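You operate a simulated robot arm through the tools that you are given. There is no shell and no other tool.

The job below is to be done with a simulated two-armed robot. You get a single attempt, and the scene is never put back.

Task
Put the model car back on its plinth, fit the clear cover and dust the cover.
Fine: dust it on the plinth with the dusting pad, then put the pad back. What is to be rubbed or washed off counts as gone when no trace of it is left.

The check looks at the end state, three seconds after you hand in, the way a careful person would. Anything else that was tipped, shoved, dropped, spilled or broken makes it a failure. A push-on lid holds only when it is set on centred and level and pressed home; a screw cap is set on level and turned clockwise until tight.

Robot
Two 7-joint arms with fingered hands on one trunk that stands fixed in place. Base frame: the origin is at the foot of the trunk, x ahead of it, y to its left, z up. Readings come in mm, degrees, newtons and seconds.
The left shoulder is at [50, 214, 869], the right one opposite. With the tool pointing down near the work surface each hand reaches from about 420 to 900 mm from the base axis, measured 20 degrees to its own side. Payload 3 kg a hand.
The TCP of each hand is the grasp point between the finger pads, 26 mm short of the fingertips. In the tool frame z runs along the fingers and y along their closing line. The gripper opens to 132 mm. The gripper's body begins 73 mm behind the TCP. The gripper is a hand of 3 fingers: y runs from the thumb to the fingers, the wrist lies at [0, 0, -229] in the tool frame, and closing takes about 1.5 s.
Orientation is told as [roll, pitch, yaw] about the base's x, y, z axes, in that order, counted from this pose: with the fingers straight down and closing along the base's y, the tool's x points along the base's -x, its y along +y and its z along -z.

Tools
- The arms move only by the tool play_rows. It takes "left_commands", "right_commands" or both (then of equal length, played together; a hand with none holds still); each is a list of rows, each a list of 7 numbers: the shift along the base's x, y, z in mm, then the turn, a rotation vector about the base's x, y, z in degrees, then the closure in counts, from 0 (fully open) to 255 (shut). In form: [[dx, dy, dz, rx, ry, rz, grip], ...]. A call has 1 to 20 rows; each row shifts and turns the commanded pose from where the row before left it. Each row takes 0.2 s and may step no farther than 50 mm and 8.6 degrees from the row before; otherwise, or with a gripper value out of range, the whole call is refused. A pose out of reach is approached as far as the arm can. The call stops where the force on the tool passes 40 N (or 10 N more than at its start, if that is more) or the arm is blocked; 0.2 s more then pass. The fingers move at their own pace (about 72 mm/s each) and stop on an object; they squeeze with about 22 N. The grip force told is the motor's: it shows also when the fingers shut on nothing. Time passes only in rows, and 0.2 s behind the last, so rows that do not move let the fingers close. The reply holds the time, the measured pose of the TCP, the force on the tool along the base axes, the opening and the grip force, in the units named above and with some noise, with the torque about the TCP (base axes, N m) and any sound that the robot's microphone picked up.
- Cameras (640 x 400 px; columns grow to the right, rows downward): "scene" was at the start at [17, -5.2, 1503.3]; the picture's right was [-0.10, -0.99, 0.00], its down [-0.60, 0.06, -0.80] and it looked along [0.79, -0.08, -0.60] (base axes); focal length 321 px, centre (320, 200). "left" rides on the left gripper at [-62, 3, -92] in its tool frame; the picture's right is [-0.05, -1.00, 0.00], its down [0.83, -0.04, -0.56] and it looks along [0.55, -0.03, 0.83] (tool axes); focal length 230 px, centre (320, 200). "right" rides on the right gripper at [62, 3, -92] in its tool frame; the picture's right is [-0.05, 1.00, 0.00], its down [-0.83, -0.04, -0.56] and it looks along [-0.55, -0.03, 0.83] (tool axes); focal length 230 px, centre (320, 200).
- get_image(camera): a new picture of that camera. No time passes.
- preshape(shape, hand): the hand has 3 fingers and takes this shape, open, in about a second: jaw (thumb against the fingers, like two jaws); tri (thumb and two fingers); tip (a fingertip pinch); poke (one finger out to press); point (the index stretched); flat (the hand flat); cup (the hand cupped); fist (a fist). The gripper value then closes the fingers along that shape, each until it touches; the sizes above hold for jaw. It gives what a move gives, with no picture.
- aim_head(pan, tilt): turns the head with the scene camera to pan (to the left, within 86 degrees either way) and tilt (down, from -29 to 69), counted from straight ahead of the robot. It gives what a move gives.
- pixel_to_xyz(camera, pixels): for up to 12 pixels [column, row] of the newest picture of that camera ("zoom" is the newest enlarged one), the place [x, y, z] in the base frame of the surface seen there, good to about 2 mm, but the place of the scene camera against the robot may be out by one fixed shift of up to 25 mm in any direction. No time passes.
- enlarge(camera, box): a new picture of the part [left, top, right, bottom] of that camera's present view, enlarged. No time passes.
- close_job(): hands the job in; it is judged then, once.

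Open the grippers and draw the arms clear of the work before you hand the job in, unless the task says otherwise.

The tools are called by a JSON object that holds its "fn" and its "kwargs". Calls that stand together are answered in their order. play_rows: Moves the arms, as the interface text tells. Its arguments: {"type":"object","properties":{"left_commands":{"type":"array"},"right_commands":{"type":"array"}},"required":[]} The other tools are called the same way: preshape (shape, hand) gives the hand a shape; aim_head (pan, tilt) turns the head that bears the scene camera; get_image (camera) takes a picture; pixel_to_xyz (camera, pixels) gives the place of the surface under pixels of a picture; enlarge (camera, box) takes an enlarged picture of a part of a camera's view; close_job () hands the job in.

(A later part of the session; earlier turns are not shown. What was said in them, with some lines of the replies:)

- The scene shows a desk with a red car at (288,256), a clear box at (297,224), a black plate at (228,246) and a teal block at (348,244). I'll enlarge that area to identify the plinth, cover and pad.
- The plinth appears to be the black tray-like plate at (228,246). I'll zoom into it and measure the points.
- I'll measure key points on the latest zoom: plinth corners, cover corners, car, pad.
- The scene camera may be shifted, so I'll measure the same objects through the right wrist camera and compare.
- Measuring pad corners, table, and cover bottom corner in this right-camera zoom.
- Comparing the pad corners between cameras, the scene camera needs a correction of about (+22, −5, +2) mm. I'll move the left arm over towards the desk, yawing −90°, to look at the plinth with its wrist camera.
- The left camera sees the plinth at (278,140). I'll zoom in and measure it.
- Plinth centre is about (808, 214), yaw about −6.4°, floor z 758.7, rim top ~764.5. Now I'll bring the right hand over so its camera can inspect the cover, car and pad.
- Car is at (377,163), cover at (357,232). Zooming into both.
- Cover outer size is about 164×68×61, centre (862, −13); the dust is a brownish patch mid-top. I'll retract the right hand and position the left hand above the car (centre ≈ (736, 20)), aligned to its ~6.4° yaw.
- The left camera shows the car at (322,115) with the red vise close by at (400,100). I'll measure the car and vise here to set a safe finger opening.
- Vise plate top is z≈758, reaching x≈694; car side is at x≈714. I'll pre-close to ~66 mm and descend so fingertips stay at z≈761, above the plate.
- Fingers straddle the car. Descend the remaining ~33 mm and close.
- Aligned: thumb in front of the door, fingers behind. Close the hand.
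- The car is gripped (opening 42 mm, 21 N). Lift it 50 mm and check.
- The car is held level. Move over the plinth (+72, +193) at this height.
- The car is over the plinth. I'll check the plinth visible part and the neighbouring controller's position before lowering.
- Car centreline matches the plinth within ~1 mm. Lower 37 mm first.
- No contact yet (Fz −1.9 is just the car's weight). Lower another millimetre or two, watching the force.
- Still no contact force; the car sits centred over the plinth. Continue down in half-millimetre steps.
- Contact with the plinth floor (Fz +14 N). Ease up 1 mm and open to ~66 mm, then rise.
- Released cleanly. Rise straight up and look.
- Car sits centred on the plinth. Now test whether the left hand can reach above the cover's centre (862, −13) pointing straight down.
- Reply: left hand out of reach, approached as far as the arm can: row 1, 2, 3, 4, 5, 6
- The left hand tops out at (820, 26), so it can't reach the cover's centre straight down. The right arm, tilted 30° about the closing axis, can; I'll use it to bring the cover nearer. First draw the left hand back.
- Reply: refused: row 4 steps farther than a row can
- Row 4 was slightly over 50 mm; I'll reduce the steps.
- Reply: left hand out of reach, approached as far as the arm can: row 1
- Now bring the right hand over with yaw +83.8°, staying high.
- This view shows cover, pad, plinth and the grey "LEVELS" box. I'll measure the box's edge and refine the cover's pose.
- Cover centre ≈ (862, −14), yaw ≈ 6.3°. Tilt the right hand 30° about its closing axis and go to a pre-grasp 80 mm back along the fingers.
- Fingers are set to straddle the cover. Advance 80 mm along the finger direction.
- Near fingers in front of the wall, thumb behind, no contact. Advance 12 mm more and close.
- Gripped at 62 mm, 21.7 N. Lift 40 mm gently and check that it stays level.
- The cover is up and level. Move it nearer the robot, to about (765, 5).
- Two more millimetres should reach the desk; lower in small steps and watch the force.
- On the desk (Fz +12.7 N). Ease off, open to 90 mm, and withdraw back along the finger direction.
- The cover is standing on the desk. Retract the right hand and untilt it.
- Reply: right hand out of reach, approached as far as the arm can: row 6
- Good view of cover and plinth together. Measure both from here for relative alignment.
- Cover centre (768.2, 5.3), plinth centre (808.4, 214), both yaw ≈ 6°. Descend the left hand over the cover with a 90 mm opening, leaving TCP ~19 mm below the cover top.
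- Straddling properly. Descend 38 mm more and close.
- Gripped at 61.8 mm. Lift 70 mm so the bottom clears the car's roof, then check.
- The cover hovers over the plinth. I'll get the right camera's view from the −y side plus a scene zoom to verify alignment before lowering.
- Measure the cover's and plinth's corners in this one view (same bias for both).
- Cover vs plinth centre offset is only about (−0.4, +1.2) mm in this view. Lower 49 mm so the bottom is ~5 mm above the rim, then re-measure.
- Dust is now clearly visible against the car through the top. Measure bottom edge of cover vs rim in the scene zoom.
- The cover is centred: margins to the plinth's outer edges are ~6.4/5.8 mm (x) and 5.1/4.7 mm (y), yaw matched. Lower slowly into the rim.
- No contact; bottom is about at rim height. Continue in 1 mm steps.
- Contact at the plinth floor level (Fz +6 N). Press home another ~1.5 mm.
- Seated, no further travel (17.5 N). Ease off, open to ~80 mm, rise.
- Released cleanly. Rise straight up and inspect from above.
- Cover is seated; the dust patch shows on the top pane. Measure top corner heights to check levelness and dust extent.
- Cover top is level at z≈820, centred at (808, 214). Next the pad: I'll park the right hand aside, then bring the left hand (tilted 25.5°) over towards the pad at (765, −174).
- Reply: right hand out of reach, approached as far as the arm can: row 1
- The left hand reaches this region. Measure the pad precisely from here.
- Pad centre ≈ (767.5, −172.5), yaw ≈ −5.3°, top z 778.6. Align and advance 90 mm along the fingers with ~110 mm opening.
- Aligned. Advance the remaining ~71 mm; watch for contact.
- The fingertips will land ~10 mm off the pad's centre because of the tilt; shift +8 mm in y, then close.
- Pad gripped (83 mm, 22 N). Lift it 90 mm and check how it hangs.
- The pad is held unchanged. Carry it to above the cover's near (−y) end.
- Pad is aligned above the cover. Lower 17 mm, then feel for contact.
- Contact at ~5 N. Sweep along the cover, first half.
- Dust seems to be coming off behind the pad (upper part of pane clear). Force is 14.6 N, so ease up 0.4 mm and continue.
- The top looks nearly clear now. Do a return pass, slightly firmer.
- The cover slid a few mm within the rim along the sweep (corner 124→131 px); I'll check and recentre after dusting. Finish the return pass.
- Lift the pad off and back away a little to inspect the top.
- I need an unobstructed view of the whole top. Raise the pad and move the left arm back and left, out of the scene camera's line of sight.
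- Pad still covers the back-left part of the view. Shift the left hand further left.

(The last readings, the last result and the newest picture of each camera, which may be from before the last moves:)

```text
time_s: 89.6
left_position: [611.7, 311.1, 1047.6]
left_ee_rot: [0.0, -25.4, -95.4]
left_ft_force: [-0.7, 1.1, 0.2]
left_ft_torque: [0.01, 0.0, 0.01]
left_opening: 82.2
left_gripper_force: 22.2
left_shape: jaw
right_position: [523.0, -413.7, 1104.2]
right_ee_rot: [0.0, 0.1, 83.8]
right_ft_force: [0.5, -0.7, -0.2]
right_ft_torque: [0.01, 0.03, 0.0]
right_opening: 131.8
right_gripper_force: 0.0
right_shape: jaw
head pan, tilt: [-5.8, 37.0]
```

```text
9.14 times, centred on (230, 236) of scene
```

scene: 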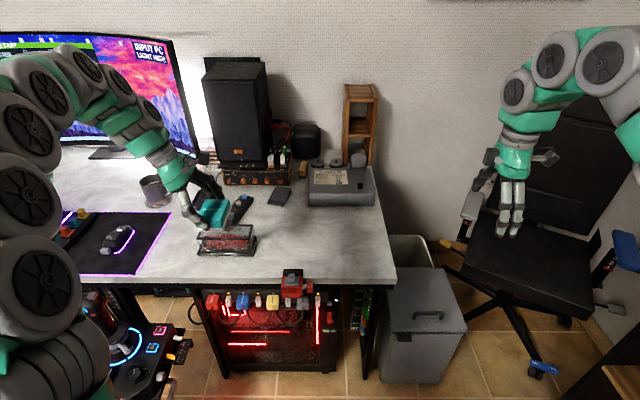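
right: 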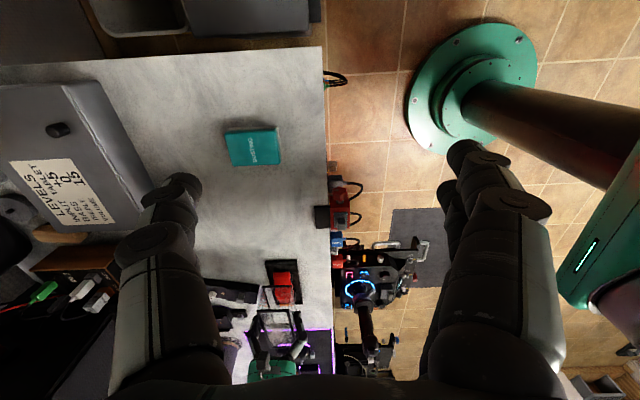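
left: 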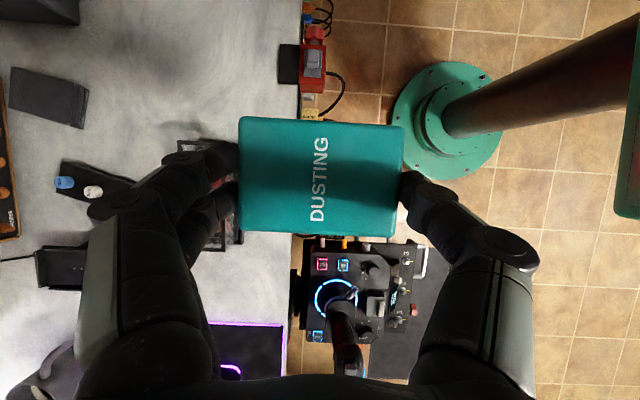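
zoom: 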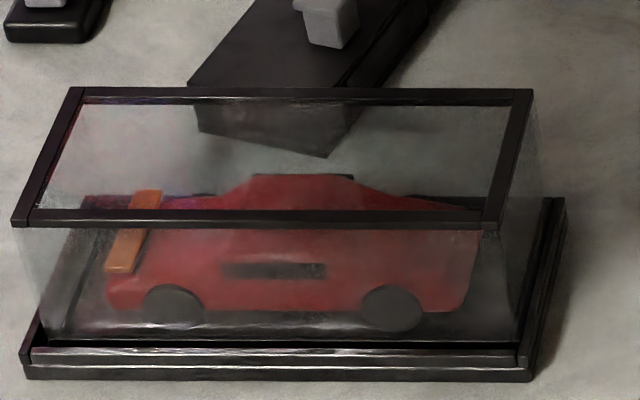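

The top looks clean from here; the cover has shifted ~2 mm toward −y. I'll bring the right hand's camera in for a close second look before returning the pad.

{"fn": "play_rows", "kwargs": {"right_commands": [[20, 39, -6, 0, 0, 0, 0], [20, 39, -6, 0, 0, 0, 0], [20, 39, -6, 0, 0, 0, 0], [20, 39, -6, 0, 0, 0, 0], [20, 39, -6, 0, 0, 0, 0], [20, 39, -6, 0, 0, 0, 0], [20, 39, -6, 0, 0, 0, 0], [20, 39, -6, 0, 0, 0, 0], [20, 39, -6, 0, 0, 0, 0], [20, 20, -6, 0, 0, 0, 0], [0, 0, 0, 0, 0, 0, 0]]}}

{"fn": "get_image", "kwargs": {"camera": "right"}}

```text
time_s: 92.0
left_position: [612.4, 308.5, 1048.5]
left_ee_rot: [0.0, -25.5, -95.4]
left_ft_force: [0.5, -1.4, -0.9]
left_ft_torque: [0.05, 0.0, -0.02]
left_opening: 82.3
left_gripper_force: 22.2
left_shape: jaw
right_position: [723.6, -42.2, 1043.5]
right_ee_rot: [0.0, 0.1, 83.8]
right_ft_force: [0.3, -2.2, 0.2]
right_ft_torque: [0.1, 0.03, -0.04]
right_opening: 132.1
right_gripper_force: 0.0
right_shape: jaw
head pan, tilt: [-5.8, 37.0]
```

```text
taken
```

right: 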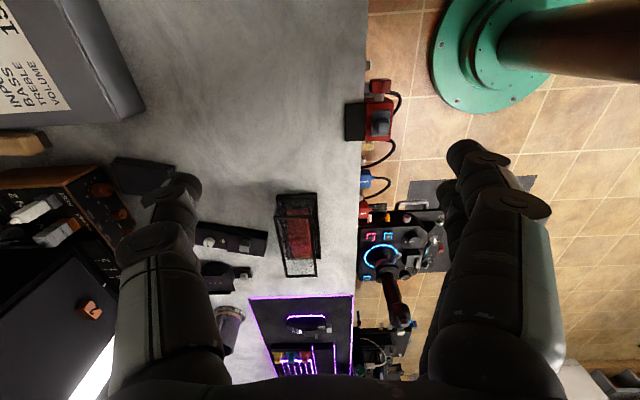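

{"fn": "enlarge", "kwargs": {"camera": "right", "box": [260, 185, 340, 285]}}

{"fn": "pixel_to_xyz", "kwargs": {"camera": "right", "pixels": [[276, 213], [308, 211], [285, 276], [316, 275], [295, 240], [300, 260], [275, 198], [315, 194]]}}

```text
4.00 times, centred on (300, 235) of right
```

zoom: 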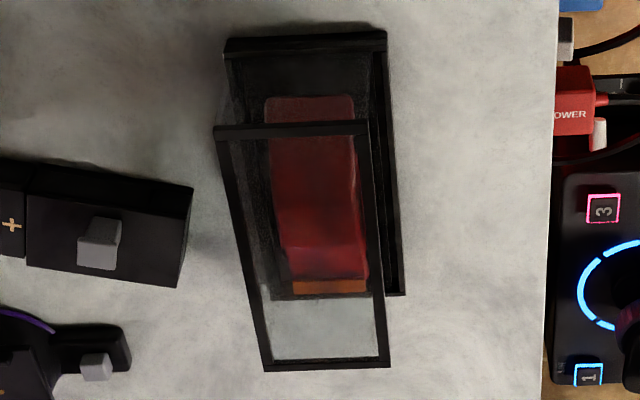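

```text
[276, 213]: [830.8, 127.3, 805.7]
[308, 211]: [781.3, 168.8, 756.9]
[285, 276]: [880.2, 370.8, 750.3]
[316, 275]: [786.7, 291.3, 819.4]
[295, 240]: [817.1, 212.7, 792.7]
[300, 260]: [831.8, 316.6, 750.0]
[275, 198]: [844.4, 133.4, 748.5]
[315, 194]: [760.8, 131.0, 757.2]
```

The pane looks clear. As a further test I'll probe a grid of pane pixels: residual dust would return z≈820.

{"fn": "pixel_to_xyz", "kwargs": {"camera": "zoom", "pixels": [[240, 150], [270, 145], [300, 145], [330, 143], [350, 145], [245, 180], [275, 180], [310, 180], [345, 180], [250, 210], [285, 210], [350, 210]]}}

{"fn": "pixel_to_xyz", "kwargs": {"camera": "zoom", "pixels": [[258, 240], [290, 240], [325, 240], [360, 240], [262, 270], [300, 270], [335, 270], [368, 270], [270, 310], [300, 310], [340, 310], [372, 310]]}}

{"fn": "pixel_to_xyz", "kwargs": {"camera": "zoom", "pixels": [[275, 345], [300, 345], [330, 345], [360, 345], [378, 345], [280, 225], [320, 225], [345, 255], [280, 255], [310, 290], [280, 290], [360, 290]]}}

```text
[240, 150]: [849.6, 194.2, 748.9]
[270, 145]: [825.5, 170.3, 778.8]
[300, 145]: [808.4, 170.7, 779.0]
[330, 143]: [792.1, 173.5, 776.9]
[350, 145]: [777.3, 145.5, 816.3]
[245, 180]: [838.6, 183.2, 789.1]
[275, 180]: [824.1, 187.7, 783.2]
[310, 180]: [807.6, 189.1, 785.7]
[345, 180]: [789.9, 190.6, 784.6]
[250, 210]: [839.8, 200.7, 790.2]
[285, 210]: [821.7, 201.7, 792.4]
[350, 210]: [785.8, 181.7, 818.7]
```

```text
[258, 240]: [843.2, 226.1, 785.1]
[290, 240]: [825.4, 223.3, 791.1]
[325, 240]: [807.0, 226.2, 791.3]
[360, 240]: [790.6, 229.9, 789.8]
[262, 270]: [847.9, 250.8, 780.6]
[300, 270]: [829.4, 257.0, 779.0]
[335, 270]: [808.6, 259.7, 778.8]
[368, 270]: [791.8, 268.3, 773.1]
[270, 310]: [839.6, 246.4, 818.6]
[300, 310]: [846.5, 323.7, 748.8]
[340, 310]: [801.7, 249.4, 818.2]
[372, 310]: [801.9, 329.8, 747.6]
```

```text
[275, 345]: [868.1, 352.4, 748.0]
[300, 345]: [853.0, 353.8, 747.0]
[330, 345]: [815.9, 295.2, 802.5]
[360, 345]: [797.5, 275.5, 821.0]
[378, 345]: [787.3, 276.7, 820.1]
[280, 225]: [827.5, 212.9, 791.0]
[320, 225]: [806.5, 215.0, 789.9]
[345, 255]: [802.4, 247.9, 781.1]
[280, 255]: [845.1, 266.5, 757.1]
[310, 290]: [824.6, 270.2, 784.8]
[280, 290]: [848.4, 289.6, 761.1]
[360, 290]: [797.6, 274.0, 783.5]
```

Some probes hit z≈819 inside the pane — (786,182), (802,249), (797,275). Zoom closer to see whether faint dust remains there.

{"fn": "enlarge", "kwargs": {"camera": "right", "box": [275, 208, 320, 240]}}

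{"fn": "enlarge", "kwargs": {"camera": "right", "box": [278, 240, 323, 280]}}

```text
12.50 times, centred on (298, 224) of right
```

zoom: 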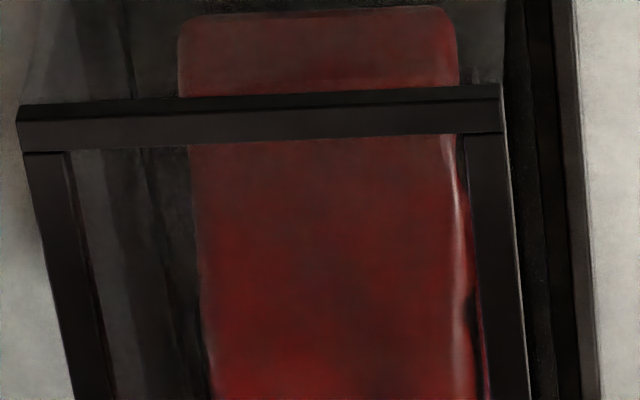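

```text
10.00 times, centred on (300, 260) of right
```

zoom: 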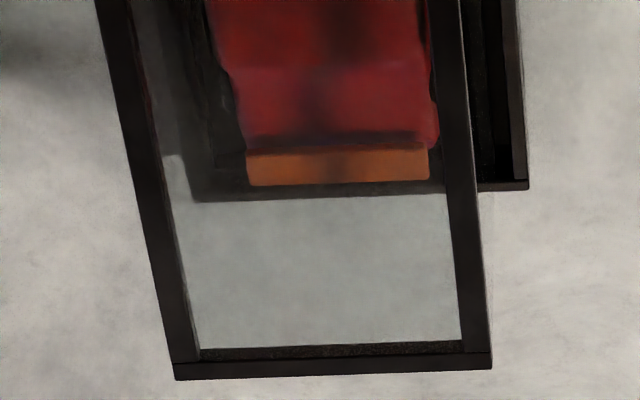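

The pane is clean. Retract the right hand, then bring the left hand with the pad back above the pad's home (summing my commands: +158, −473, −260.7 to the grasp pose).

{"fn": "play_rows", "kwargs": {"right_commands": [[-20, -20, 6, 0, 0, 0, 0], [-20, -39, 6, 0, 0, 0, 0], [-20, -39, 6, 0, 0, 0, 0], [-20, -39, 6, 0, 0, 0, 0], [-20, -39, 6, 0, 0, 0, 0], [-20, -39, 6, 0, 0, 0, 0], [-20, -39, 6, 0, 0, 0, 0], [-20, -39, 6, 0, 0, 0, 0], [-20, -39, 6, 0, 0, 0, 0], [-20, -39, 6, 0, 0, 0, 0], [0, 0, 0, 0, 0, 0, 0]]}}

{"fn": "play_rows", "kwargs": {"left_commands": [[0, -45, 0, 0, 0, 0, 255], [0, -45, 0, 0, 0, 0, 255], [0, -45, 0, 0, 0, 0, 255], [0, -45, 0, 0, 0, 0, 255], [15.8, -29.3, -17, 0, 0, 0, 255], [15.8, -29.3, -17, 0, 0, 0, 255], [15.8, -29.3, -17, 0, 0, 0, 255], [15.8, -29.3, -17, 0, 0, 0, 255], [15.8, -29.3, -17, 0, 0, 0, 255], [15.8, -29.3, -17, 0, 0, 0, 255], [15.8, -29.3, -17, 0, 0, 0, 255], [15.8, -29.3, -17, 0, 0, 0, 255], [15.8, -29.3, -17, 0, 0, 0, 255], [15.8, -29.3, -17, 0, 0, 0, 255], [0, 0, 0, 0, 0, 0, 255]]}}

{"fn": "get_image", "kwargs": {"camera": "left"}}

{"fn": "get_image", "kwargs": {"camera": "scene"}}

```text
time_s: 94.4
left_position: [610.8, 310.3, 1048.4]
left_ee_rot: [-0.1, -25.5, -95.3]
left_ft_force: [-0.4, 0.2, -0.4]
left_ft_torque: [-0.02, -0.01, 0.01]
left_opening: 82.2
left_gripper_force: 21.3
left_shape: jaw
right_position: [524.9, -413.0, 1103.0]
right_ee_rot: [-0.1, 0.0, 83.8]
right_ft_force: [-0.2, -0.3, 0.1]
right_ft_torque: [-0.01, 0.0, 0.02]
right_opening: 131.7
right_gripper_force: 0.1
right_shape: jaw
head pan, tilt: [-5.8, 37.0]
```

```text
time_s: 97.6
left_position: [766.4, -164.0, 879.6]
left_ee_rot: [0.0, -25.4, -95.4]
left_ft_force: [-0.3, 0.1, -0.7]
left_ft_torque: [0.0, 0.03, 0.03]
left_opening: 82.5
left_gripper_force: 22.6
left_shape: jaw
right_position: [525.0, -411.5, 1103.2]
right_ee_rot: [0.0, 0.0, 83.8]
right_ft_force: [-0.8, 0.1, 0.7]
right_ft_torque: [0.03, -0.02, -0.02]
right_opening: 132.0
right_gripper_force: 0.0
right_shape: jaw
head pan, tilt: [-5.8, 37.0]
```

```text
taken
```

left: 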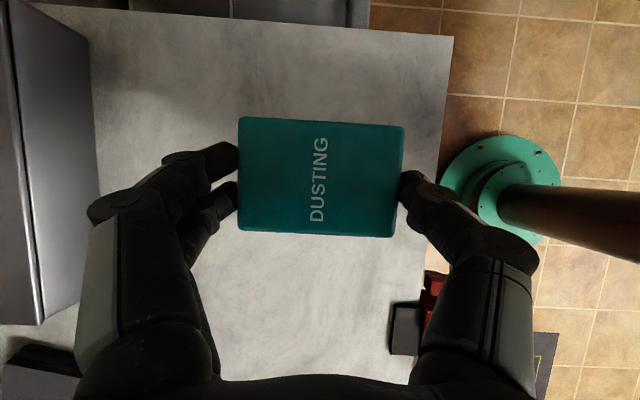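

```text
taken
```

scene: 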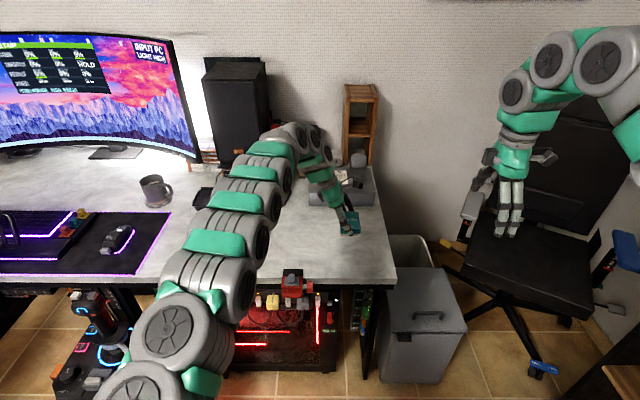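

Back over the pad's home. Lower 87 mm, then feel for the desk.

{"fn": "play_rows", "kwargs": {"left_commands": [[0, 0, -25, 0, 0, 0, 255], [0, 0, -25, 0, 0, 0, 255], [0, 0, -20, 0, 0, 0, 255], [0, 0, -10, 0, 0, 0, 255], [0, 0, -7, 0, 0, 0, 255], [0, 0, 0, 0, 0, 0, 255]]}}

{"fn": "play_rows", "kwargs": {"left_commands": [[0, 0, -1.5, 0, 0, 0, 255], [0, 0, -1, 0, 0, 0, 255], [0, 0, 0, 0, 0, 0, 255]]}}

```text
time_s: 99.0
left_position: [767.9, -163.8, 792.5]
left_ee_rot: [0.1, -25.4, -95.4]
left_ft_force: [0.3, -1.1, -0.6]
left_ft_torque: [0.02, -0.01, 0.01]
left_opening: 82.2
left_gripper_force: 21.6
left_shape: jaw
right_position: [524.3, -411.9, 1103.2]
right_ee_rot: [0.1, 0.0, 83.8]
right_ft_force: [0.4, 0.5, -0.1]
right_ft_torque: [0.04, -0.04, 0.01]
right_opening: 131.8
right_gripper_force: 0.1
right_shape: jaw
head pan, tilt: [-5.8, 37.0]
```

```text
time_s: 99.8
left_position: [767.3, -164.5, 791.2]
left_ee_rot: [0.0, -25.5, -95.4]
left_ft_force: [-0.1, -0.2, -1.2]
left_ft_torque: [0.02, 0.03, -0.03]
left_opening: 82.4
left_gripper_force: 22.1
left_shape: jaw
right_position: [525.0, -412.7, 1103.7]
right_ee_rot: [0.1, 0.1, 83.9]
right_ft_force: [-0.6, -0.2, 0.3]
right_ft_torque: [0.01, -0.03, -0.03]
right_opening: 131.8
right_gripper_force: 0.0
right_shape: jaw
head pan, tilt: [-5.8, 37.0]
```

{"fn": "play_rows", "kwargs": {"left_commands": [[0, 0, -0.8, 0, 0, 0, 255], [0, 0, 0, 0, 0, 0, 255]]}}

{"fn": "play_rows", "kwargs": {"left_commands": [[0, 0, -0.7, 0, 0, 0, 255], [0, 0, 0, 0, 0, 0, 255]]}}

```text
time_s: 100.4
left_position: [767.3, -164.0, 789.1]
left_ee_rot: [0.0, -25.5, -95.4]
left_ft_force: [-0.3, -0.1, -0.6]
left_ft_torque: [0.01, 0.0, -0.04]
left_opening: 82.4
left_gripper_force: 21.6
left_shape: jaw
right_position: [524.3, -412.2, 1103.2]
right_ee_rot: [0.0, -0.1, 83.8]
right_ft_force: [0.4, 0.1, -0.3]
right_ft_torque: [0.01, -0.04, -0.03]
right_opening: 131.9
right_gripper_force: 0.1
right_shape: jaw
head pan, tilt: [-5.8, 37.0]
```

```text
time_s: 101.0
left_position: [768.1, -163.4, 787.1]
left_ee_rot: [0.0, -25.5, -95.3]
left_ft_force: [-0.4, 0.8, -0.6]
left_ft_torque: [-0.03, -0.01, -0.01]
left_opening: 82.4
left_gripper_force: 22.2
left_shape: jaw
right_position: [525.0, -412.5, 1104.0]
right_ee_rot: [0.0, 0.0, 83.8]
right_ft_force: [0.1, 0.1, 0.3]
right_ft_torque: [-0.02, -0.04, 0.03]
right_opening: 131.8
right_gripper_force: 0.1
right_shape: jaw
head pan, tilt: [-5.8, 37.0]
```

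{"fn": "play_rows", "kwargs": {"left_commands": [[0, 0, -0.8, 0, 0, 0, 255], [0, 0, 0, 0, 0, 0, 255]]}}

{"fn": "play_rows", "kwargs": {"left_commands": [[0, 0, -0.8, 0, 0, 0, 255], [0, 0, 0, 0, 0, 0, 255]]}}

{"fn": "enlarge", "kwargs": {"camera": "scene", "box": [310, 215, 380, 260]}}

```text
time_s: 101.6
left_position: [767.5, -162.9, 787.7]
left_ee_rot: [0.0, -25.5, -95.4]
left_ft_force: [-0.2, -0.3, 0.7]
left_ft_torque: [-0.01, -0.04, 0.02]
left_opening: 82.4
left_gripper_force: 22.2
left_shape: jaw
right_position: [524.4, -412.2, 1103.3]
right_ee_rot: [0.0, 0.0, 83.8]
right_ft_force: [-0.8, -0.1, -0.4]
right_ft_torque: [-0.03, 0.01, -0.02]
right_opening: 132.0
right_gripper_force: 0.1
right_shape: jaw
head pan, tilt: [-5.8, 37.0]
```

```text
time_s: 102.2
left_position: [767.5, -163.4, 786.3]
left_ee_rot: [0.1, -25.5, -95.4]
left_ft_force: [-0.5, 0.4, 6.6]
left_ft_torque: [-0.1, -0.07, 0.0]
left_opening: 82.3
left_gripper_force: 21.2
left_shape: jaw
right_position: [524.2, -412.6, 1103.2]
right_ee_rot: [0.0, 0.0, 83.8]
right_ft_force: [0.7, -0.2, -0.4]
right_ft_torque: [0.02, 0.0, 0.03]
right_opening: 131.7
right_gripper_force: 0.1
right_shape: jaw
head pan, tilt: [-5.8, 37.0]
```

```text
8.89 times, centred on (345, 238) of scene
```

zoom: 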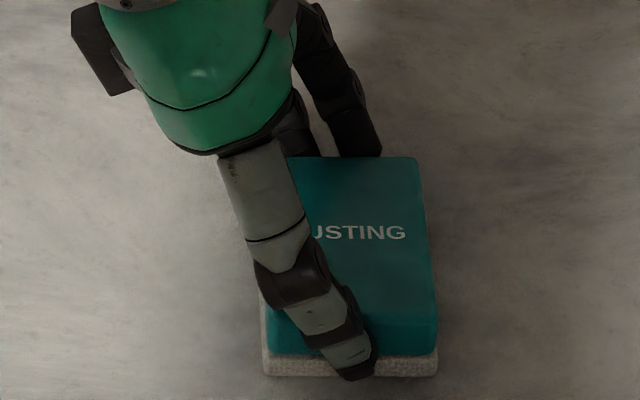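

Pad is on the desk. Open and withdraw back along the finger direction.

{"fn": "play_rows", "kwargs": {"left_commands": [[0, 0, 0.3, 0, 0, 0, 255], [0, 0, 0, 0, 0, 0, 180], [0, 0, 0, 0, 0, 0, 90], [0, 0, 0, 0, 0, 0, 43], [0, 0, 0, 0, 0, 0, 43], [0, 0, 0, 0, 0, 0, 43], [0.5, 6.9, 14.4, 0, 0, 0, 43], [0.8, 10, 21.6, 0, 0, 0, 43], [0.8, 10, 21.6, 0, 0, 0, 43], [0.8, 10, 21.6, 0, 0, 0, 43], [0.8, 10, 21.6, 0, 0, 0, 43], [0.8, 10, 21.6, 0, 0, 0, 43], [0, 0, 0, 0, 0, 0, 43]]}}

{"fn": "get_image", "kwargs": {"camera": "left"}}

{"fn": "pixel_to_xyz", "kwargs": {"camera": "left", "pixels": [[318, 110], [285, 85], [350, 90]]}}

```text
time_s: 105.0
left_position: [771.9, -105.7, 908.6]
left_ee_rot: [0.1, -25.5, -95.4]
left_ft_force: [0.4, 0.0, 1.3]
left_ft_torque: [0.0, -0.01, -0.03]
left_opening: 109.4
left_gripper_force: 0.0
left_shape: jaw
right_position: [524.5, -413.0, 1103.2]
right_ee_rot: [0.0, 0.0, 83.8]
right_ft_force: [-0.1, -0.1, 0.3]
right_ft_torque: [0.01, 0.0, -0.01]
right_opening: 131.8
right_gripper_force: 0.1
right_shape: jaw
head pan, tilt: [-5.8, 37.0]
```

```text
taken
```

left: 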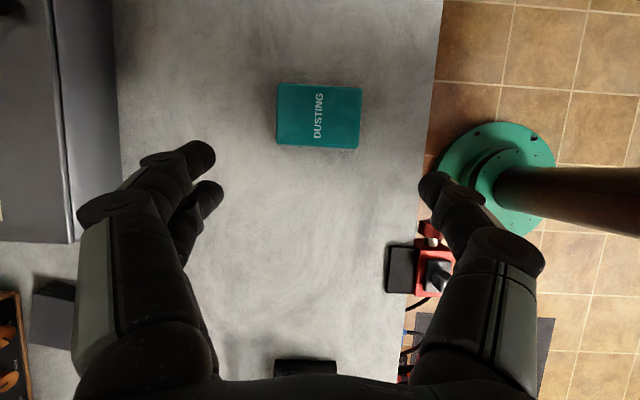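

```text
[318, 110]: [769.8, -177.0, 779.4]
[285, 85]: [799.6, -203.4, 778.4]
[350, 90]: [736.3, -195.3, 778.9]
```

Check the pad's corners against its original position.

{"fn": "pixel_to_xyz", "kwargs": {"camera": "left", "pixels": [[279, 85], [361, 90], [278, 143], [357, 146], [318, 115]]}}

{"fn": "enlarge", "kwargs": {"camera": "left", "box": [260, 70, 380, 160]}}

```text
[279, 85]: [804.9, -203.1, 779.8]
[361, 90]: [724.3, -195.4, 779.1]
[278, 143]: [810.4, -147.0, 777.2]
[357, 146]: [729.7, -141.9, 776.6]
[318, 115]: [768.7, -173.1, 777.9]
```

```text
4.44 times, centred on (320, 115) of left
```

zoom: 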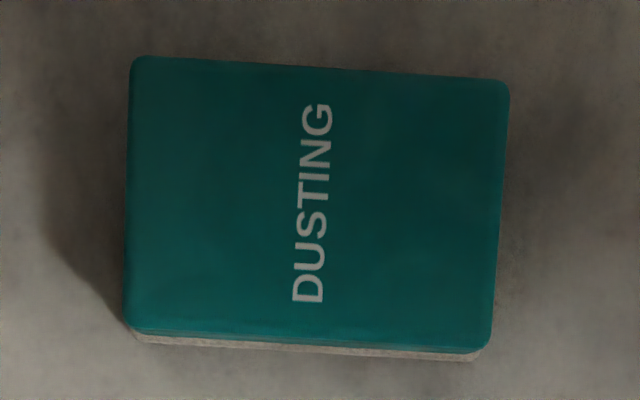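

The pad is back within ~1 mm of its original place. Untilt the left hand and return above the cover to inspect its seating.

{"fn": "play_rows", "kwargs": {"left_commands": [[3.8, 30, 20, 8.46, -0.8, 0, 43], [3.8, 42, 12, 8.46, -0.8, 0, 20], [3.8, 43, 10, 8.46, -0.8, 0, 0], [3.8, 44, 10, 0, 0, -0.8, 0], [3.8, 44, 10, 0, 0, 0, 0], [3.8, 44, 10, 0, 0, 0, 0], [0, 0, 0, 0, 0, 0, 0]]}}

{"fn": "get_image", "kwargs": {"camera": "left"}}

{"fn": "enlarge", "kwargs": {"camera": "left", "box": [260, 70, 370, 240]}}

```text
time_s: 106.6
left_position: [794.8, 141.2, 980.5]
left_ee_rot: [-0.1, 0.0, -96.2]
left_ft_force: [0.4, 0.3, 0.0]
left_ft_torque: [0.01, 0.02, 0.01]
left_opening: 131.8
left_gripper_force: 0.1
left_shape: jaw
right_position: [526.0, -412.5, 1103.2]
right_ee_rot: [0.0, 0.0, 83.8]
right_ft_force: [0.6, -0.2, 0.2]
right_ft_torque: [-0.01, 0.02, -0.02]
right_opening: 132.0
right_gripper_force: 0.1
right_shape: jaw
head pan, tilt: [-5.8, 37.0]
```

```text
taken
```

left: 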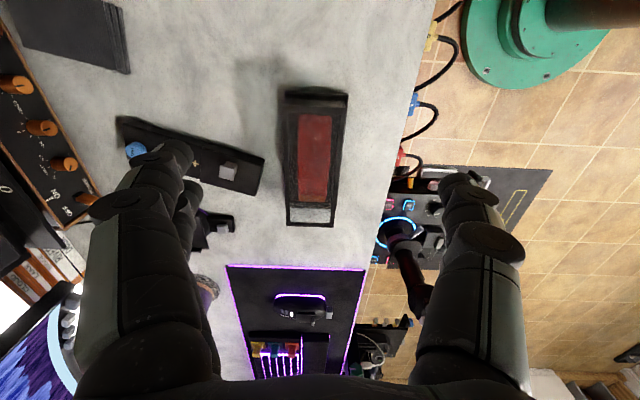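

```text
2.35 times, centred on (315, 155) of left
```

zoom: 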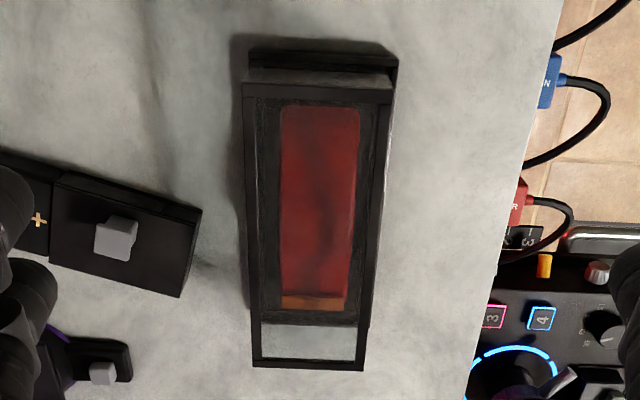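

The top is clear now. Zoom more tightly to check for any traces and measure the seating.

{"fn": "enlarge", "kwargs": {"camera": "left", "box": [270, 85, 360, 160]}}

{"fn": "pixel_to_xyz", "kwargs": {"camera": "zoom", "pixels": [[108, 28], [528, 40], [112, 160], [508, 168], [320, 32], [108, 140], [520, 150], [320, 70], [320, 100], [320, 155], [300, 300], [400, 300]]}}

{"fn": "enlarge", "kwargs": {"camera": "left", "box": [270, 155, 360, 232]}}

{"fn": "pixel_to_xyz", "kwargs": {"camera": "zoom", "pixels": [[122, 480], [128, 375], [430, 380], [280, 378], [280, 340], [280, 320], [430, 290], [250, 200], [330, 200], [200, 330], [380, 330], [250, 100]]}}

```text
5.33 times, centred on (315, 122) of left
```

zoom: 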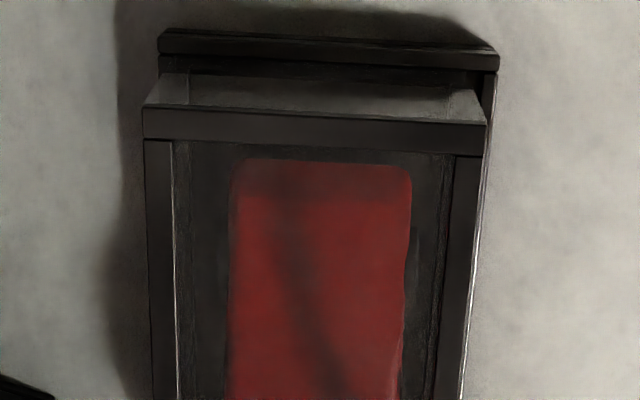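

```text
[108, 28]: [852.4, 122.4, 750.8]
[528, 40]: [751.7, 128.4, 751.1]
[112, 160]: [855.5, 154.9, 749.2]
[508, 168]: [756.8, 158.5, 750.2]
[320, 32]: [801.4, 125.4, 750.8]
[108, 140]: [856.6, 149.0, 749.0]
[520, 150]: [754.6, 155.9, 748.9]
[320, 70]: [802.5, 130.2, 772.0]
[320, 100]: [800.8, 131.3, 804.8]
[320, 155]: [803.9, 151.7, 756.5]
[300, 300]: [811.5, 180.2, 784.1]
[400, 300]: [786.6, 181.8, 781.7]
```

```text
5.19 times, centred on (315, 194) of left
```

zoom: 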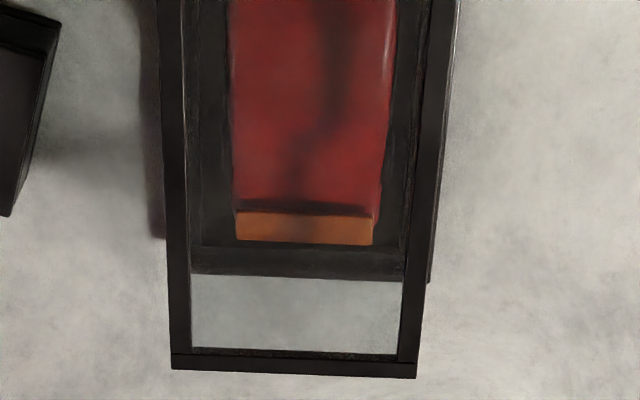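

```text
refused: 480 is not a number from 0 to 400
```

No dust visible. The cover's −y end sits at y≈131, i.e. it was dragged ~2 mm toward −y by the wiping. I'll regrip it gently and recentre it; first go above with an 80 mm opening.

{"fn": "play_rows", "kwargs": {"left_commands": [[4, 18, -10, 0, 0, 0, 100], [4, 18, -20, 0, 0, 0, 100], [4, 18, -25, 0, 0, 0, 100], [3, 17.5, -25, 0, 0, 0, 100], [0, 0, 0, 0, 0, 0, 100], [0, 0, -20, 0, 0, 0, 100], [0, 0, -15, 0, 0, 0, 100], [0, 0, -10, 0, 0, 0, 100], [0, 0, 0, 0, 0, 0, 100]]}}

{"fn": "get_image", "kwargs": {"camera": "left"}}

{"fn": "enlarge", "kwargs": {"camera": "scene", "box": [190, 200, 270, 262]}}

```text
time_s: 108.6
left_position: [811.9, 210.9, 856.3]
left_ee_rot: [0.1, 0.0, -96.1]
left_ft_force: [0.6, -0.3, 0.0]
left_ft_torque: [0.01, 0.02, -0.02]
left_opening: 80.8
left_gripper_force: 0.1
left_shape: jaw
right_position: [525.7, -412.3, 1103.3]
right_ee_rot: [0.0, -0.1, 83.7]
right_ft_force: [-0.1, -0.8, 0.7]
right_ft_torque: [-0.02, 0.0, -0.04]
right_opening: 131.9
right_gripper_force: 0.1
right_shape: jaw
head pan, tilt: [-5.8, 37.0]
```

```text
taken
```

left: 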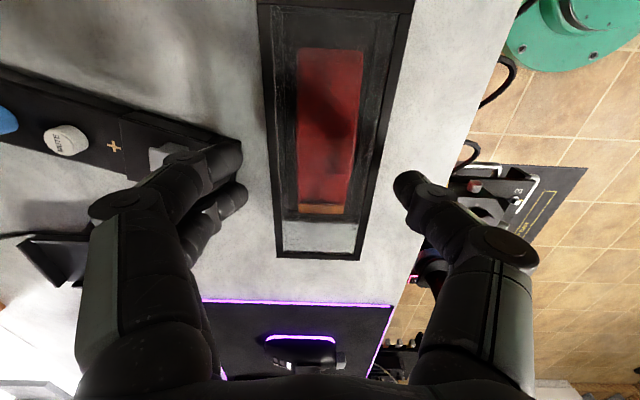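

```text
6.45 times, centred on (230, 231) of scene
```

zoom: 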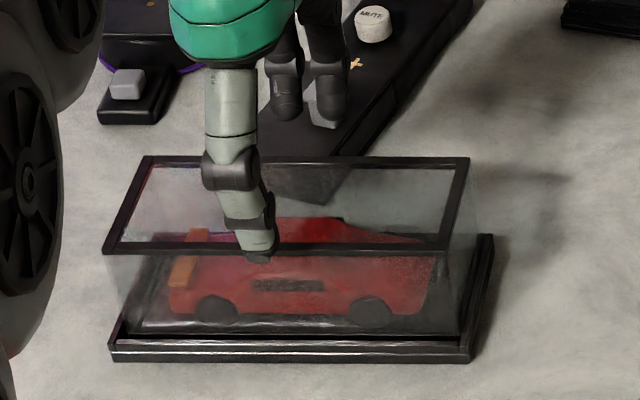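

{"fn": "pixel_to_xyz", "kwargs": {"camera": "zoom", "pixels": [[106, 250], [441, 250], [467, 160], [148, 160], [103, 254], [444, 254], [469, 158], [114, 352], [468, 360], [492, 236], [200, 355], [380, 357]]}}

```text
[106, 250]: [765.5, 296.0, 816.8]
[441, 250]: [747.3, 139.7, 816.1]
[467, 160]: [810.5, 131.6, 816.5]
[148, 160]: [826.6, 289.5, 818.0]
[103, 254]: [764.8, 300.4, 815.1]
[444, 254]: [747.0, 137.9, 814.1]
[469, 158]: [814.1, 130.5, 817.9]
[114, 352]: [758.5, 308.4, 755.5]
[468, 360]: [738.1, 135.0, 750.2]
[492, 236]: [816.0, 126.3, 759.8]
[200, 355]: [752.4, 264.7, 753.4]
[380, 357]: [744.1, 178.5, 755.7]
```

Cover centre reads (787.6, 214.5) vs plinth (787.1, 217.7) in the same view: about 2.6–3 mm to shift in +y. Descend and grip.

{"fn": "play_rows", "kwargs": {"left_commands": [[0, 0, -15, 0, 0, 0, 100], [0, 0, -15, 0, 0, 0, 100], [0, 0, -15, 0, 0, 0, 100], [0, 0, -8, 0, 0, 0, 100], [0, 0, -4, 0, 0, 0, 100], [0, 0, 0, 0, 0, 0, 100], [0, 0, 0, 0, 0, 0, 130], [0, 0, 0, 0, 0, 0, 255], [0, 0, 0, 0, 0, 0, 255], [0, 0, 0, 0, 0, 0, 255], [0, 0, 0, 0, 0, 0, 255]]}}

{"fn": "enlarge", "kwargs": {"camera": "scene", "box": [190, 200, 270, 262]}}

```text
time_s: 111.0
left_position: [811.5, 210.5, 800.5]
left_ee_rot: [0.0, 0.0, -96.2]
left_ft_force: [0.6, -0.8, 0.2]
left_ft_torque: [-0.02, -0.03, 0.0]
left_opening: 62.1
left_gripper_force: 21.8
left_shape: jaw
right_position: [525.5, -411.9, 1103.1]
right_ee_rot: [0.0, 0.0, 83.8]
right_ft_force: [0.5, -0.4, -0.3]
right_ft_torque: [-0.02, 0.03, -0.02]
right_opening: 131.8
right_gripper_force: 0.1
right_shape: jaw
head pan, tilt: [-5.8, 37.0]
```

```text
6.45 times, centred on (230, 231) of scene
```

zoom: 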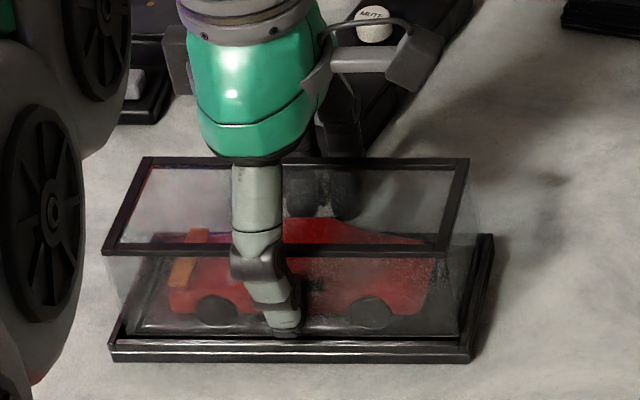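

Gripped. Unload slightly (+0.5 mm), shift +2.6 mm along the long axis, then press back down.

{"fn": "play_rows", "kwargs": {"left_commands": [[0, 0, 0.6, 0, 0, 0, 255], [0.1, 0.9, 0, 0, 0, 0, 255], [0.1, 0.9, 0, 0, 0, 0, 255], [0.1, 0.8, 0, 0, 0, 0, 255], [0, 0, 0, 0, 0, 0, 255]]}}

{"fn": "enlarge", "kwargs": {"camera": "scene", "box": [190, 200, 270, 262]}}

{"fn": "pixel_to_xyz", "kwargs": {"camera": "zoom", "pixels": [[102, 250], [437, 250], [463, 160], [144, 160], [100, 253], [440, 253], [466, 158], [114, 352], [468, 360], [492, 236], [200, 355], [380, 357]]}}

```text
time_s: 112.2
left_position: [809.8, 212.2, 799.5]
left_ee_rot: [0.0, 0.0, -96.2]
left_ft_force: [-0.8, -0.3, 0.2]
left_ft_torque: [0.01, 0.01, -0.02]
left_opening: 61.9
left_gripper_force: 22.6
left_shape: jaw
right_position: [524.3, -411.7, 1104.0]
right_ee_rot: [0.0, 0.0, 83.8]
right_ft_force: [0.3, -0.3, 0.1]
right_ft_torque: [0.03, 0.0, 0.0]
right_opening: 132.1
right_gripper_force: 0.1
right_shape: jaw
head pan, tilt: [-5.8, 37.0]
```

```text
6.45 times, centred on (230, 231) of scene
```

zoom: 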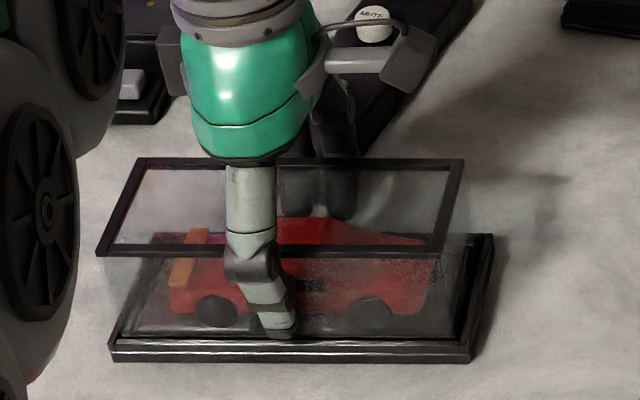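

```text
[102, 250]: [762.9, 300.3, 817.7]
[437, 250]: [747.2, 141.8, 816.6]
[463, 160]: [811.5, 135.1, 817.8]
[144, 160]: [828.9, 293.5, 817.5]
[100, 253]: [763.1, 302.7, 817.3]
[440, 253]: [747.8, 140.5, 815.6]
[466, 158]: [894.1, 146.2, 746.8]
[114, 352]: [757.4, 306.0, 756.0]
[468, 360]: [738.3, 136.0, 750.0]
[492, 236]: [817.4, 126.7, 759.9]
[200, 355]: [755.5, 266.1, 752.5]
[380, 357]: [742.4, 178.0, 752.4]
```

Centre now (787.7, 217.8) vs plinth (787.1, 217.7) — centred. Press home.

{"fn": "play_rows", "kwargs": {"left_commands": [[0, 0, -0.8, 0, 0, 0, 255], [0, 0, -0.8, 0, 0, 0, 255], [0, 0, 0, 0, 0, 0, 255]]}}

```text
time_s: 113.0
left_position: [811.7, 212.9, 800.1]
left_ee_rot: [0.1, 0.0, -96.2]
left_ft_force: [-0.4, 1.1, 13.7]
left_ft_torque: [0.01, 0.08, 0.0]
left_opening: 61.8
left_gripper_force: 22.0
left_shape: jaw
right_position: [525.1, -412.1, 1103.7]
right_ee_rot: [0.0, 0.0, 83.9]
right_ft_force: [-0.4, 0.1, -0.2]
right_ft_torque: [-0.03, 0.05, 0.0]
right_opening: 132.1
right_gripper_force: 0.0
right_shape: jaw
head pan, tilt: [-5.8, 37.0]
```

Firm contact; press slightly more to be sure it's home, then ease, open and rise.

{"fn": "play_rows", "kwargs": {"left_commands": [[0, 0, -0.8, 0, 0, 0, 255], [0, 0, 0, 0, 0, 0, 255]]}}

{"fn": "play_rows", "kwargs": {"left_commands": [[0, 0, 0.8, 0, 0, 0, 255], [0, 0, 0.8, 0, 0, 0, 255], [0, 0, 0, 0, 0, 0, 210], [0, 0, 0, 0, 0, 0, 150], [0, 0, 0, 0, 0, 0, 100], [0, 0, 0, 0, 0, 0, 100], [0, 0, 0, 0, 0, 0, 100]]}}

{"fn": "enlarge", "kwargs": {"camera": "scene", "box": [190, 200, 270, 262]}}

```text
time_s: 113.6
left_position: [811.6, 214.2, 798.3]
left_ee_rot: [0.1, 0.0, -96.2]
left_ft_force: [1.4, -1.0, 22.9]
left_ft_torque: [-0.01, 0.12, 0.0]
left_opening: 62.1
left_gripper_force: 21.6
left_shape: jaw
right_position: [524.0, -413.1, 1104.3]
right_ee_rot: [0.0, -0.1, 83.8]
right_ft_force: [-0.5, -0.2, -0.6]
right_ft_torque: [0.01, 0.0, -0.03]
right_opening: 131.9
right_gripper_force: 0.0
right_shape: jaw
head pan, tilt: [-5.8, 37.0]
```

```text
time_s: 115.2
left_position: [810.1, 215.0, 798.4]
left_ee_rot: [-0.1, -0.1, -96.2]
left_ft_force: [0.2, 0.0, 0.0]
left_ft_torque: [-0.01, -0.01, -0.01]
left_opening: 79.5
left_gripper_force: 0.1
left_shape: jaw
right_position: [525.5, -411.8, 1103.3]
right_ee_rot: [0.0, 0.0, 83.8]
right_ft_force: [0.7, 1.3, -0.3]
right_ft_torque: [-0.02, -0.01, 0.0]
right_opening: 131.8
right_gripper_force: 0.0
right_shape: jaw
head pan, tilt: [-5.8, 37.0]
```

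```text
6.45 times, centred on (230, 231) of scene
```

zoom: 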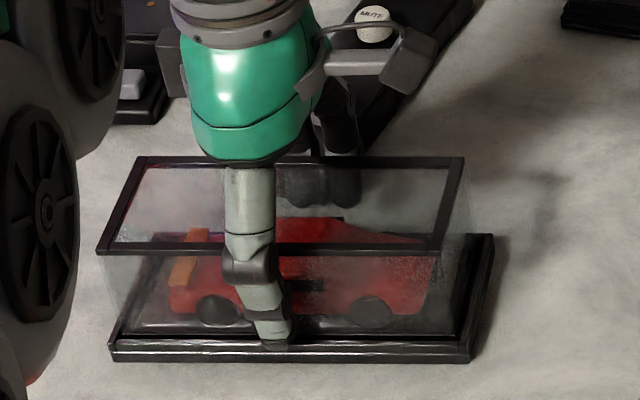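

Released without disturbing it. Rise and draw the left arm back and aside.

{"fn": "play_rows", "kwargs": {"left_commands": [[0, 0, 10, 0, 0, 0, 100], [0, 0, 20, 0, 0, 0, 100], [0, 0, 30, 0, 0, 0, 100], [0, 0, 40, 0, 0, 0, 60], [0, -20, 40, 0, 0, 0, 0], [-5, -30, 30, 0, 0, 0, 0], [-10, -20, 10, 0, 0, 0, 0], [0, 0, 0, 0, 0, 0, 0]]}}

{"fn": "get_image", "kwargs": {"camera": "left"}}

{"fn": "enlarge", "kwargs": {"camera": "left", "box": [260, 80, 360, 235]}}

{"fn": "pixel_to_xyz", "kwargs": {"camera": "left", "pixels": [[285, 110], [342, 112], [288, 224], [331, 226], [284, 160], [337, 160], [312, 110], [310, 226]]}}

```text
time_s: 117.0
left_position: [795.2, 143.9, 979.0]
left_ee_rot: [0.0, 0.0, -96.2]
left_ft_force: [-0.1, -0.2, 0.4]
left_ft_torque: [0.02, 0.0, 0.01]
left_opening: 131.9
left_gripper_force: 0.1
left_shape: jaw
right_position: [525.4, -412.3, 1104.5]
right_ee_rot: [0.0, 0.0, 83.8]
right_ft_force: [0.6, -0.3, 0.3]
right_ft_torque: [0.01, -0.01, 0.01]
right_opening: 131.8
right_gripper_force: 0.2
right_shape: jaw
head pan, tilt: [-5.8, 37.0]
```

```text
taken
```

left: 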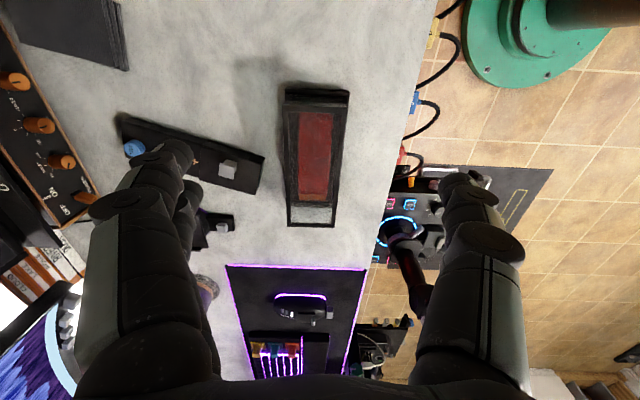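

```text
2.58 times, centred on (310, 158) of left
```

zoom: 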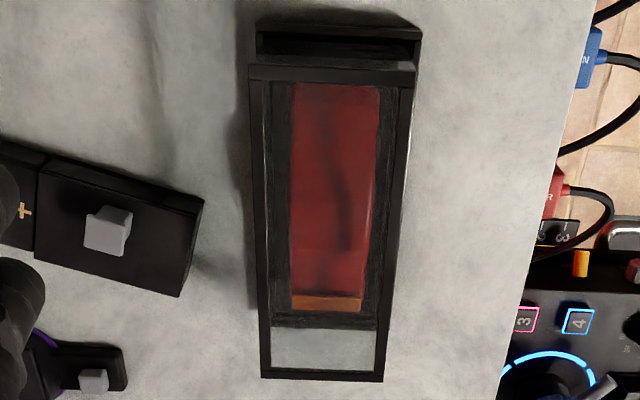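

```text
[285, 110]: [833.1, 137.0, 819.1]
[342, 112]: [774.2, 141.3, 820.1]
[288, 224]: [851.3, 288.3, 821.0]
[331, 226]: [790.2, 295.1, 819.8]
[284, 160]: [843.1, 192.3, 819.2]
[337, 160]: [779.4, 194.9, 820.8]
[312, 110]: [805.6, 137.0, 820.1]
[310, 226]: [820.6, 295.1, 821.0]
```

Level at z≈820. Check centring once more against the plinth in this same view and in the scene view with the arm away.

{"fn": "pixel_to_xyz", "kwargs": {"camera": "zoom", "pixels": [[251, 68], [412, 73], [264, 376], [381, 379], [259, 35], [419, 42], [418, 36], [258, 30], [402, 200], [396, 280], [405, 150], [254, 280]]}}

{"fn": "play_rows", "kwargs": {"left_commands": [[-30, 30, 20, 0, 0, 0, 0], [-30, 30, 15, 0, 0, 0, 0], [-30, 30, 10, 0, 0, 0, 0], [-30, 30, 10, 0, 0, 0, 0], [-30, 20, 10, 0, 0, 0, 0], [-30, 10, 10, 0, 0, 0, 0], [0, 0, 0, 0, 0, 0, 0]]}}

{"fn": "get_image", "kwargs": {"camera": "scene"}}

{"fn": "enlarge", "kwargs": {"camera": "scene", "box": [190, 200, 270, 262]}}

{"fn": "pixel_to_xyz", "kwargs": {"camera": "zoom", "pixels": [[100, 250], [437, 250], [462, 159], [141, 160], [200, 337], [380, 340], [114, 352], [468, 360], [492, 236], [200, 355], [380, 357], [150, 240]]}}

```text
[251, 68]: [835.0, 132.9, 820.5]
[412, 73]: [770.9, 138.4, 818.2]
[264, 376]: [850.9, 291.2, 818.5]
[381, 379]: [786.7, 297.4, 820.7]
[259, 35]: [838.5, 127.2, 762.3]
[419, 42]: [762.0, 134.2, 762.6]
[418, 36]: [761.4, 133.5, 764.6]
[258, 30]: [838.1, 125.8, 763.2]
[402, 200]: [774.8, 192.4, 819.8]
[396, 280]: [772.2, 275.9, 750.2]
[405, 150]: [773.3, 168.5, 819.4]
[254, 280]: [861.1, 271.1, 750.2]
```

```text
time_s: 118.6
left_position: [615.9, 294.9, 1054.2]
left_ee_rot: [0.0, 0.0, -96.2]
left_ft_force: [-0.6, -0.1, 0.4]
left_ft_torque: [0.01, 0.04, -0.01]
left_opening: 132.1
left_gripper_force: 0.0
left_shape: jaw
right_position: [523.8, -411.8, 1104.1]
right_ee_rot: [-0.1, 0.0, 83.7]
right_ft_force: [-0.2, 0.4, -1.0]
right_ft_torque: [0.05, 0.02, 0.01]
right_opening: 131.8
right_gripper_force: 0.1
right_shape: jaw
head pan, tilt: [-5.8, 37.0]
```

```text
taken
```

scene: 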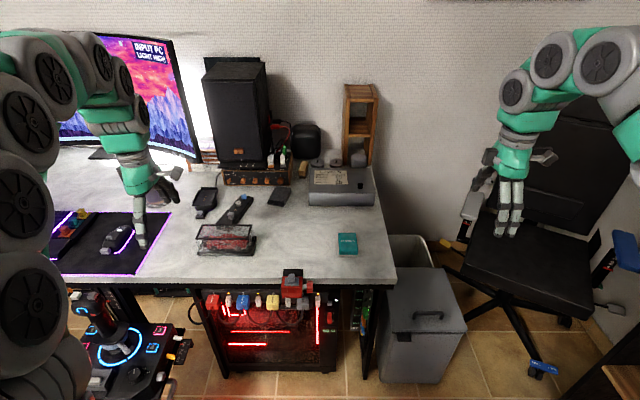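

```text
6.45 times, centred on (230, 231) of scene
```

zoom: 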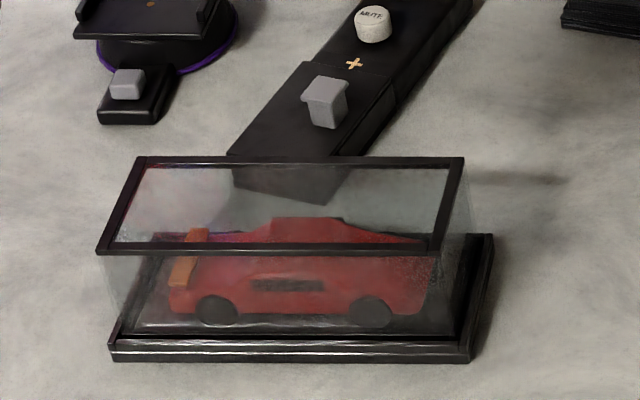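

```text
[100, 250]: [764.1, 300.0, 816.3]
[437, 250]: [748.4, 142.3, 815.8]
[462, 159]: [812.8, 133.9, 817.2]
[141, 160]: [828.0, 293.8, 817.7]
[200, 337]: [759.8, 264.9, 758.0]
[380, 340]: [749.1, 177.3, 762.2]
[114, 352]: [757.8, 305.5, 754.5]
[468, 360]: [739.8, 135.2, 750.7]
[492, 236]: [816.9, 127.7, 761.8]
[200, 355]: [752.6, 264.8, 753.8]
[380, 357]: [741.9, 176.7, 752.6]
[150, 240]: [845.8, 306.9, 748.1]
```

Everything is in place. One last close look at the front pane, where slight mottling shows at (410,272), and at the rest of the desk.

{"fn": "enlarge", "kwargs": {"camera": "scene", "box": [225, 228, 260, 255]}}

{"fn": "enlarge", "kwargs": {"camera": "scene", "box": [200, 222, 240, 255]}}

{"fn": "enlarge", "kwargs": {"camera": "scene", "box": [180, 170, 380, 300]}}

```text
14.81 times, centred on (242, 242) of scene
```

zoom: 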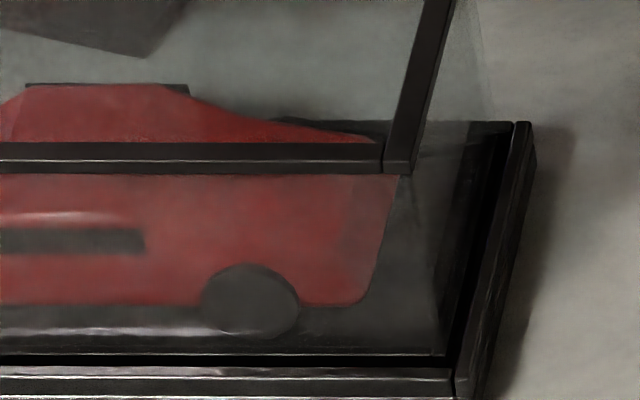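

```text
12.12 times, centred on (220, 238) of scene
```

zoom: 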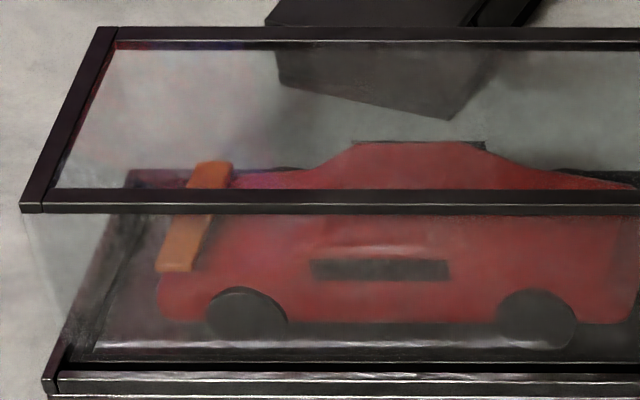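

```text
3.08 times, centred on (280, 235) of scene
```

zoom: 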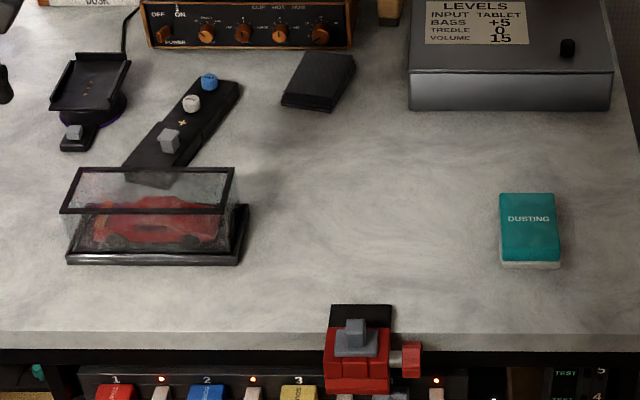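

The cover is clear and seated, with the car inside on the plinth. The pad is back in its place, nothing else on the desk has moved, and both hands are open and away from the work. Handing in.

{"fn": "close_job", "kwargs": {}}

```text
The job is handed in.
```

The model car is back on its plinth with the clear cover fitted over it. The cover is dusted, and the pad is back within about 1 mm of where it started. I've handed the job in, but no verdict has come back.

- **Car:** it sits centred on the plinth, in the same direction as before, with its nose toward the robot's right.
- **Cover:** it sits level inside the rim and is pressed home at about 23 N. Wiping dragged it 2–3 mm, so I gripped it again and recentred it. By my measurements it is now within about 1–2 mm of centre.
- **Dust:** I made two passes over the whole top with the pad. I could see no trace afterwards from any of the three cameras. The side panes looked clean and I did not wipe them.
- **Rest of the desk:** nothing else appears to have moved. Both hands are open and clear of the work.

The left arm could not reach the cover where it stood, so the right hand first moved it nearer. The left hand then lifted it onto the plinth.
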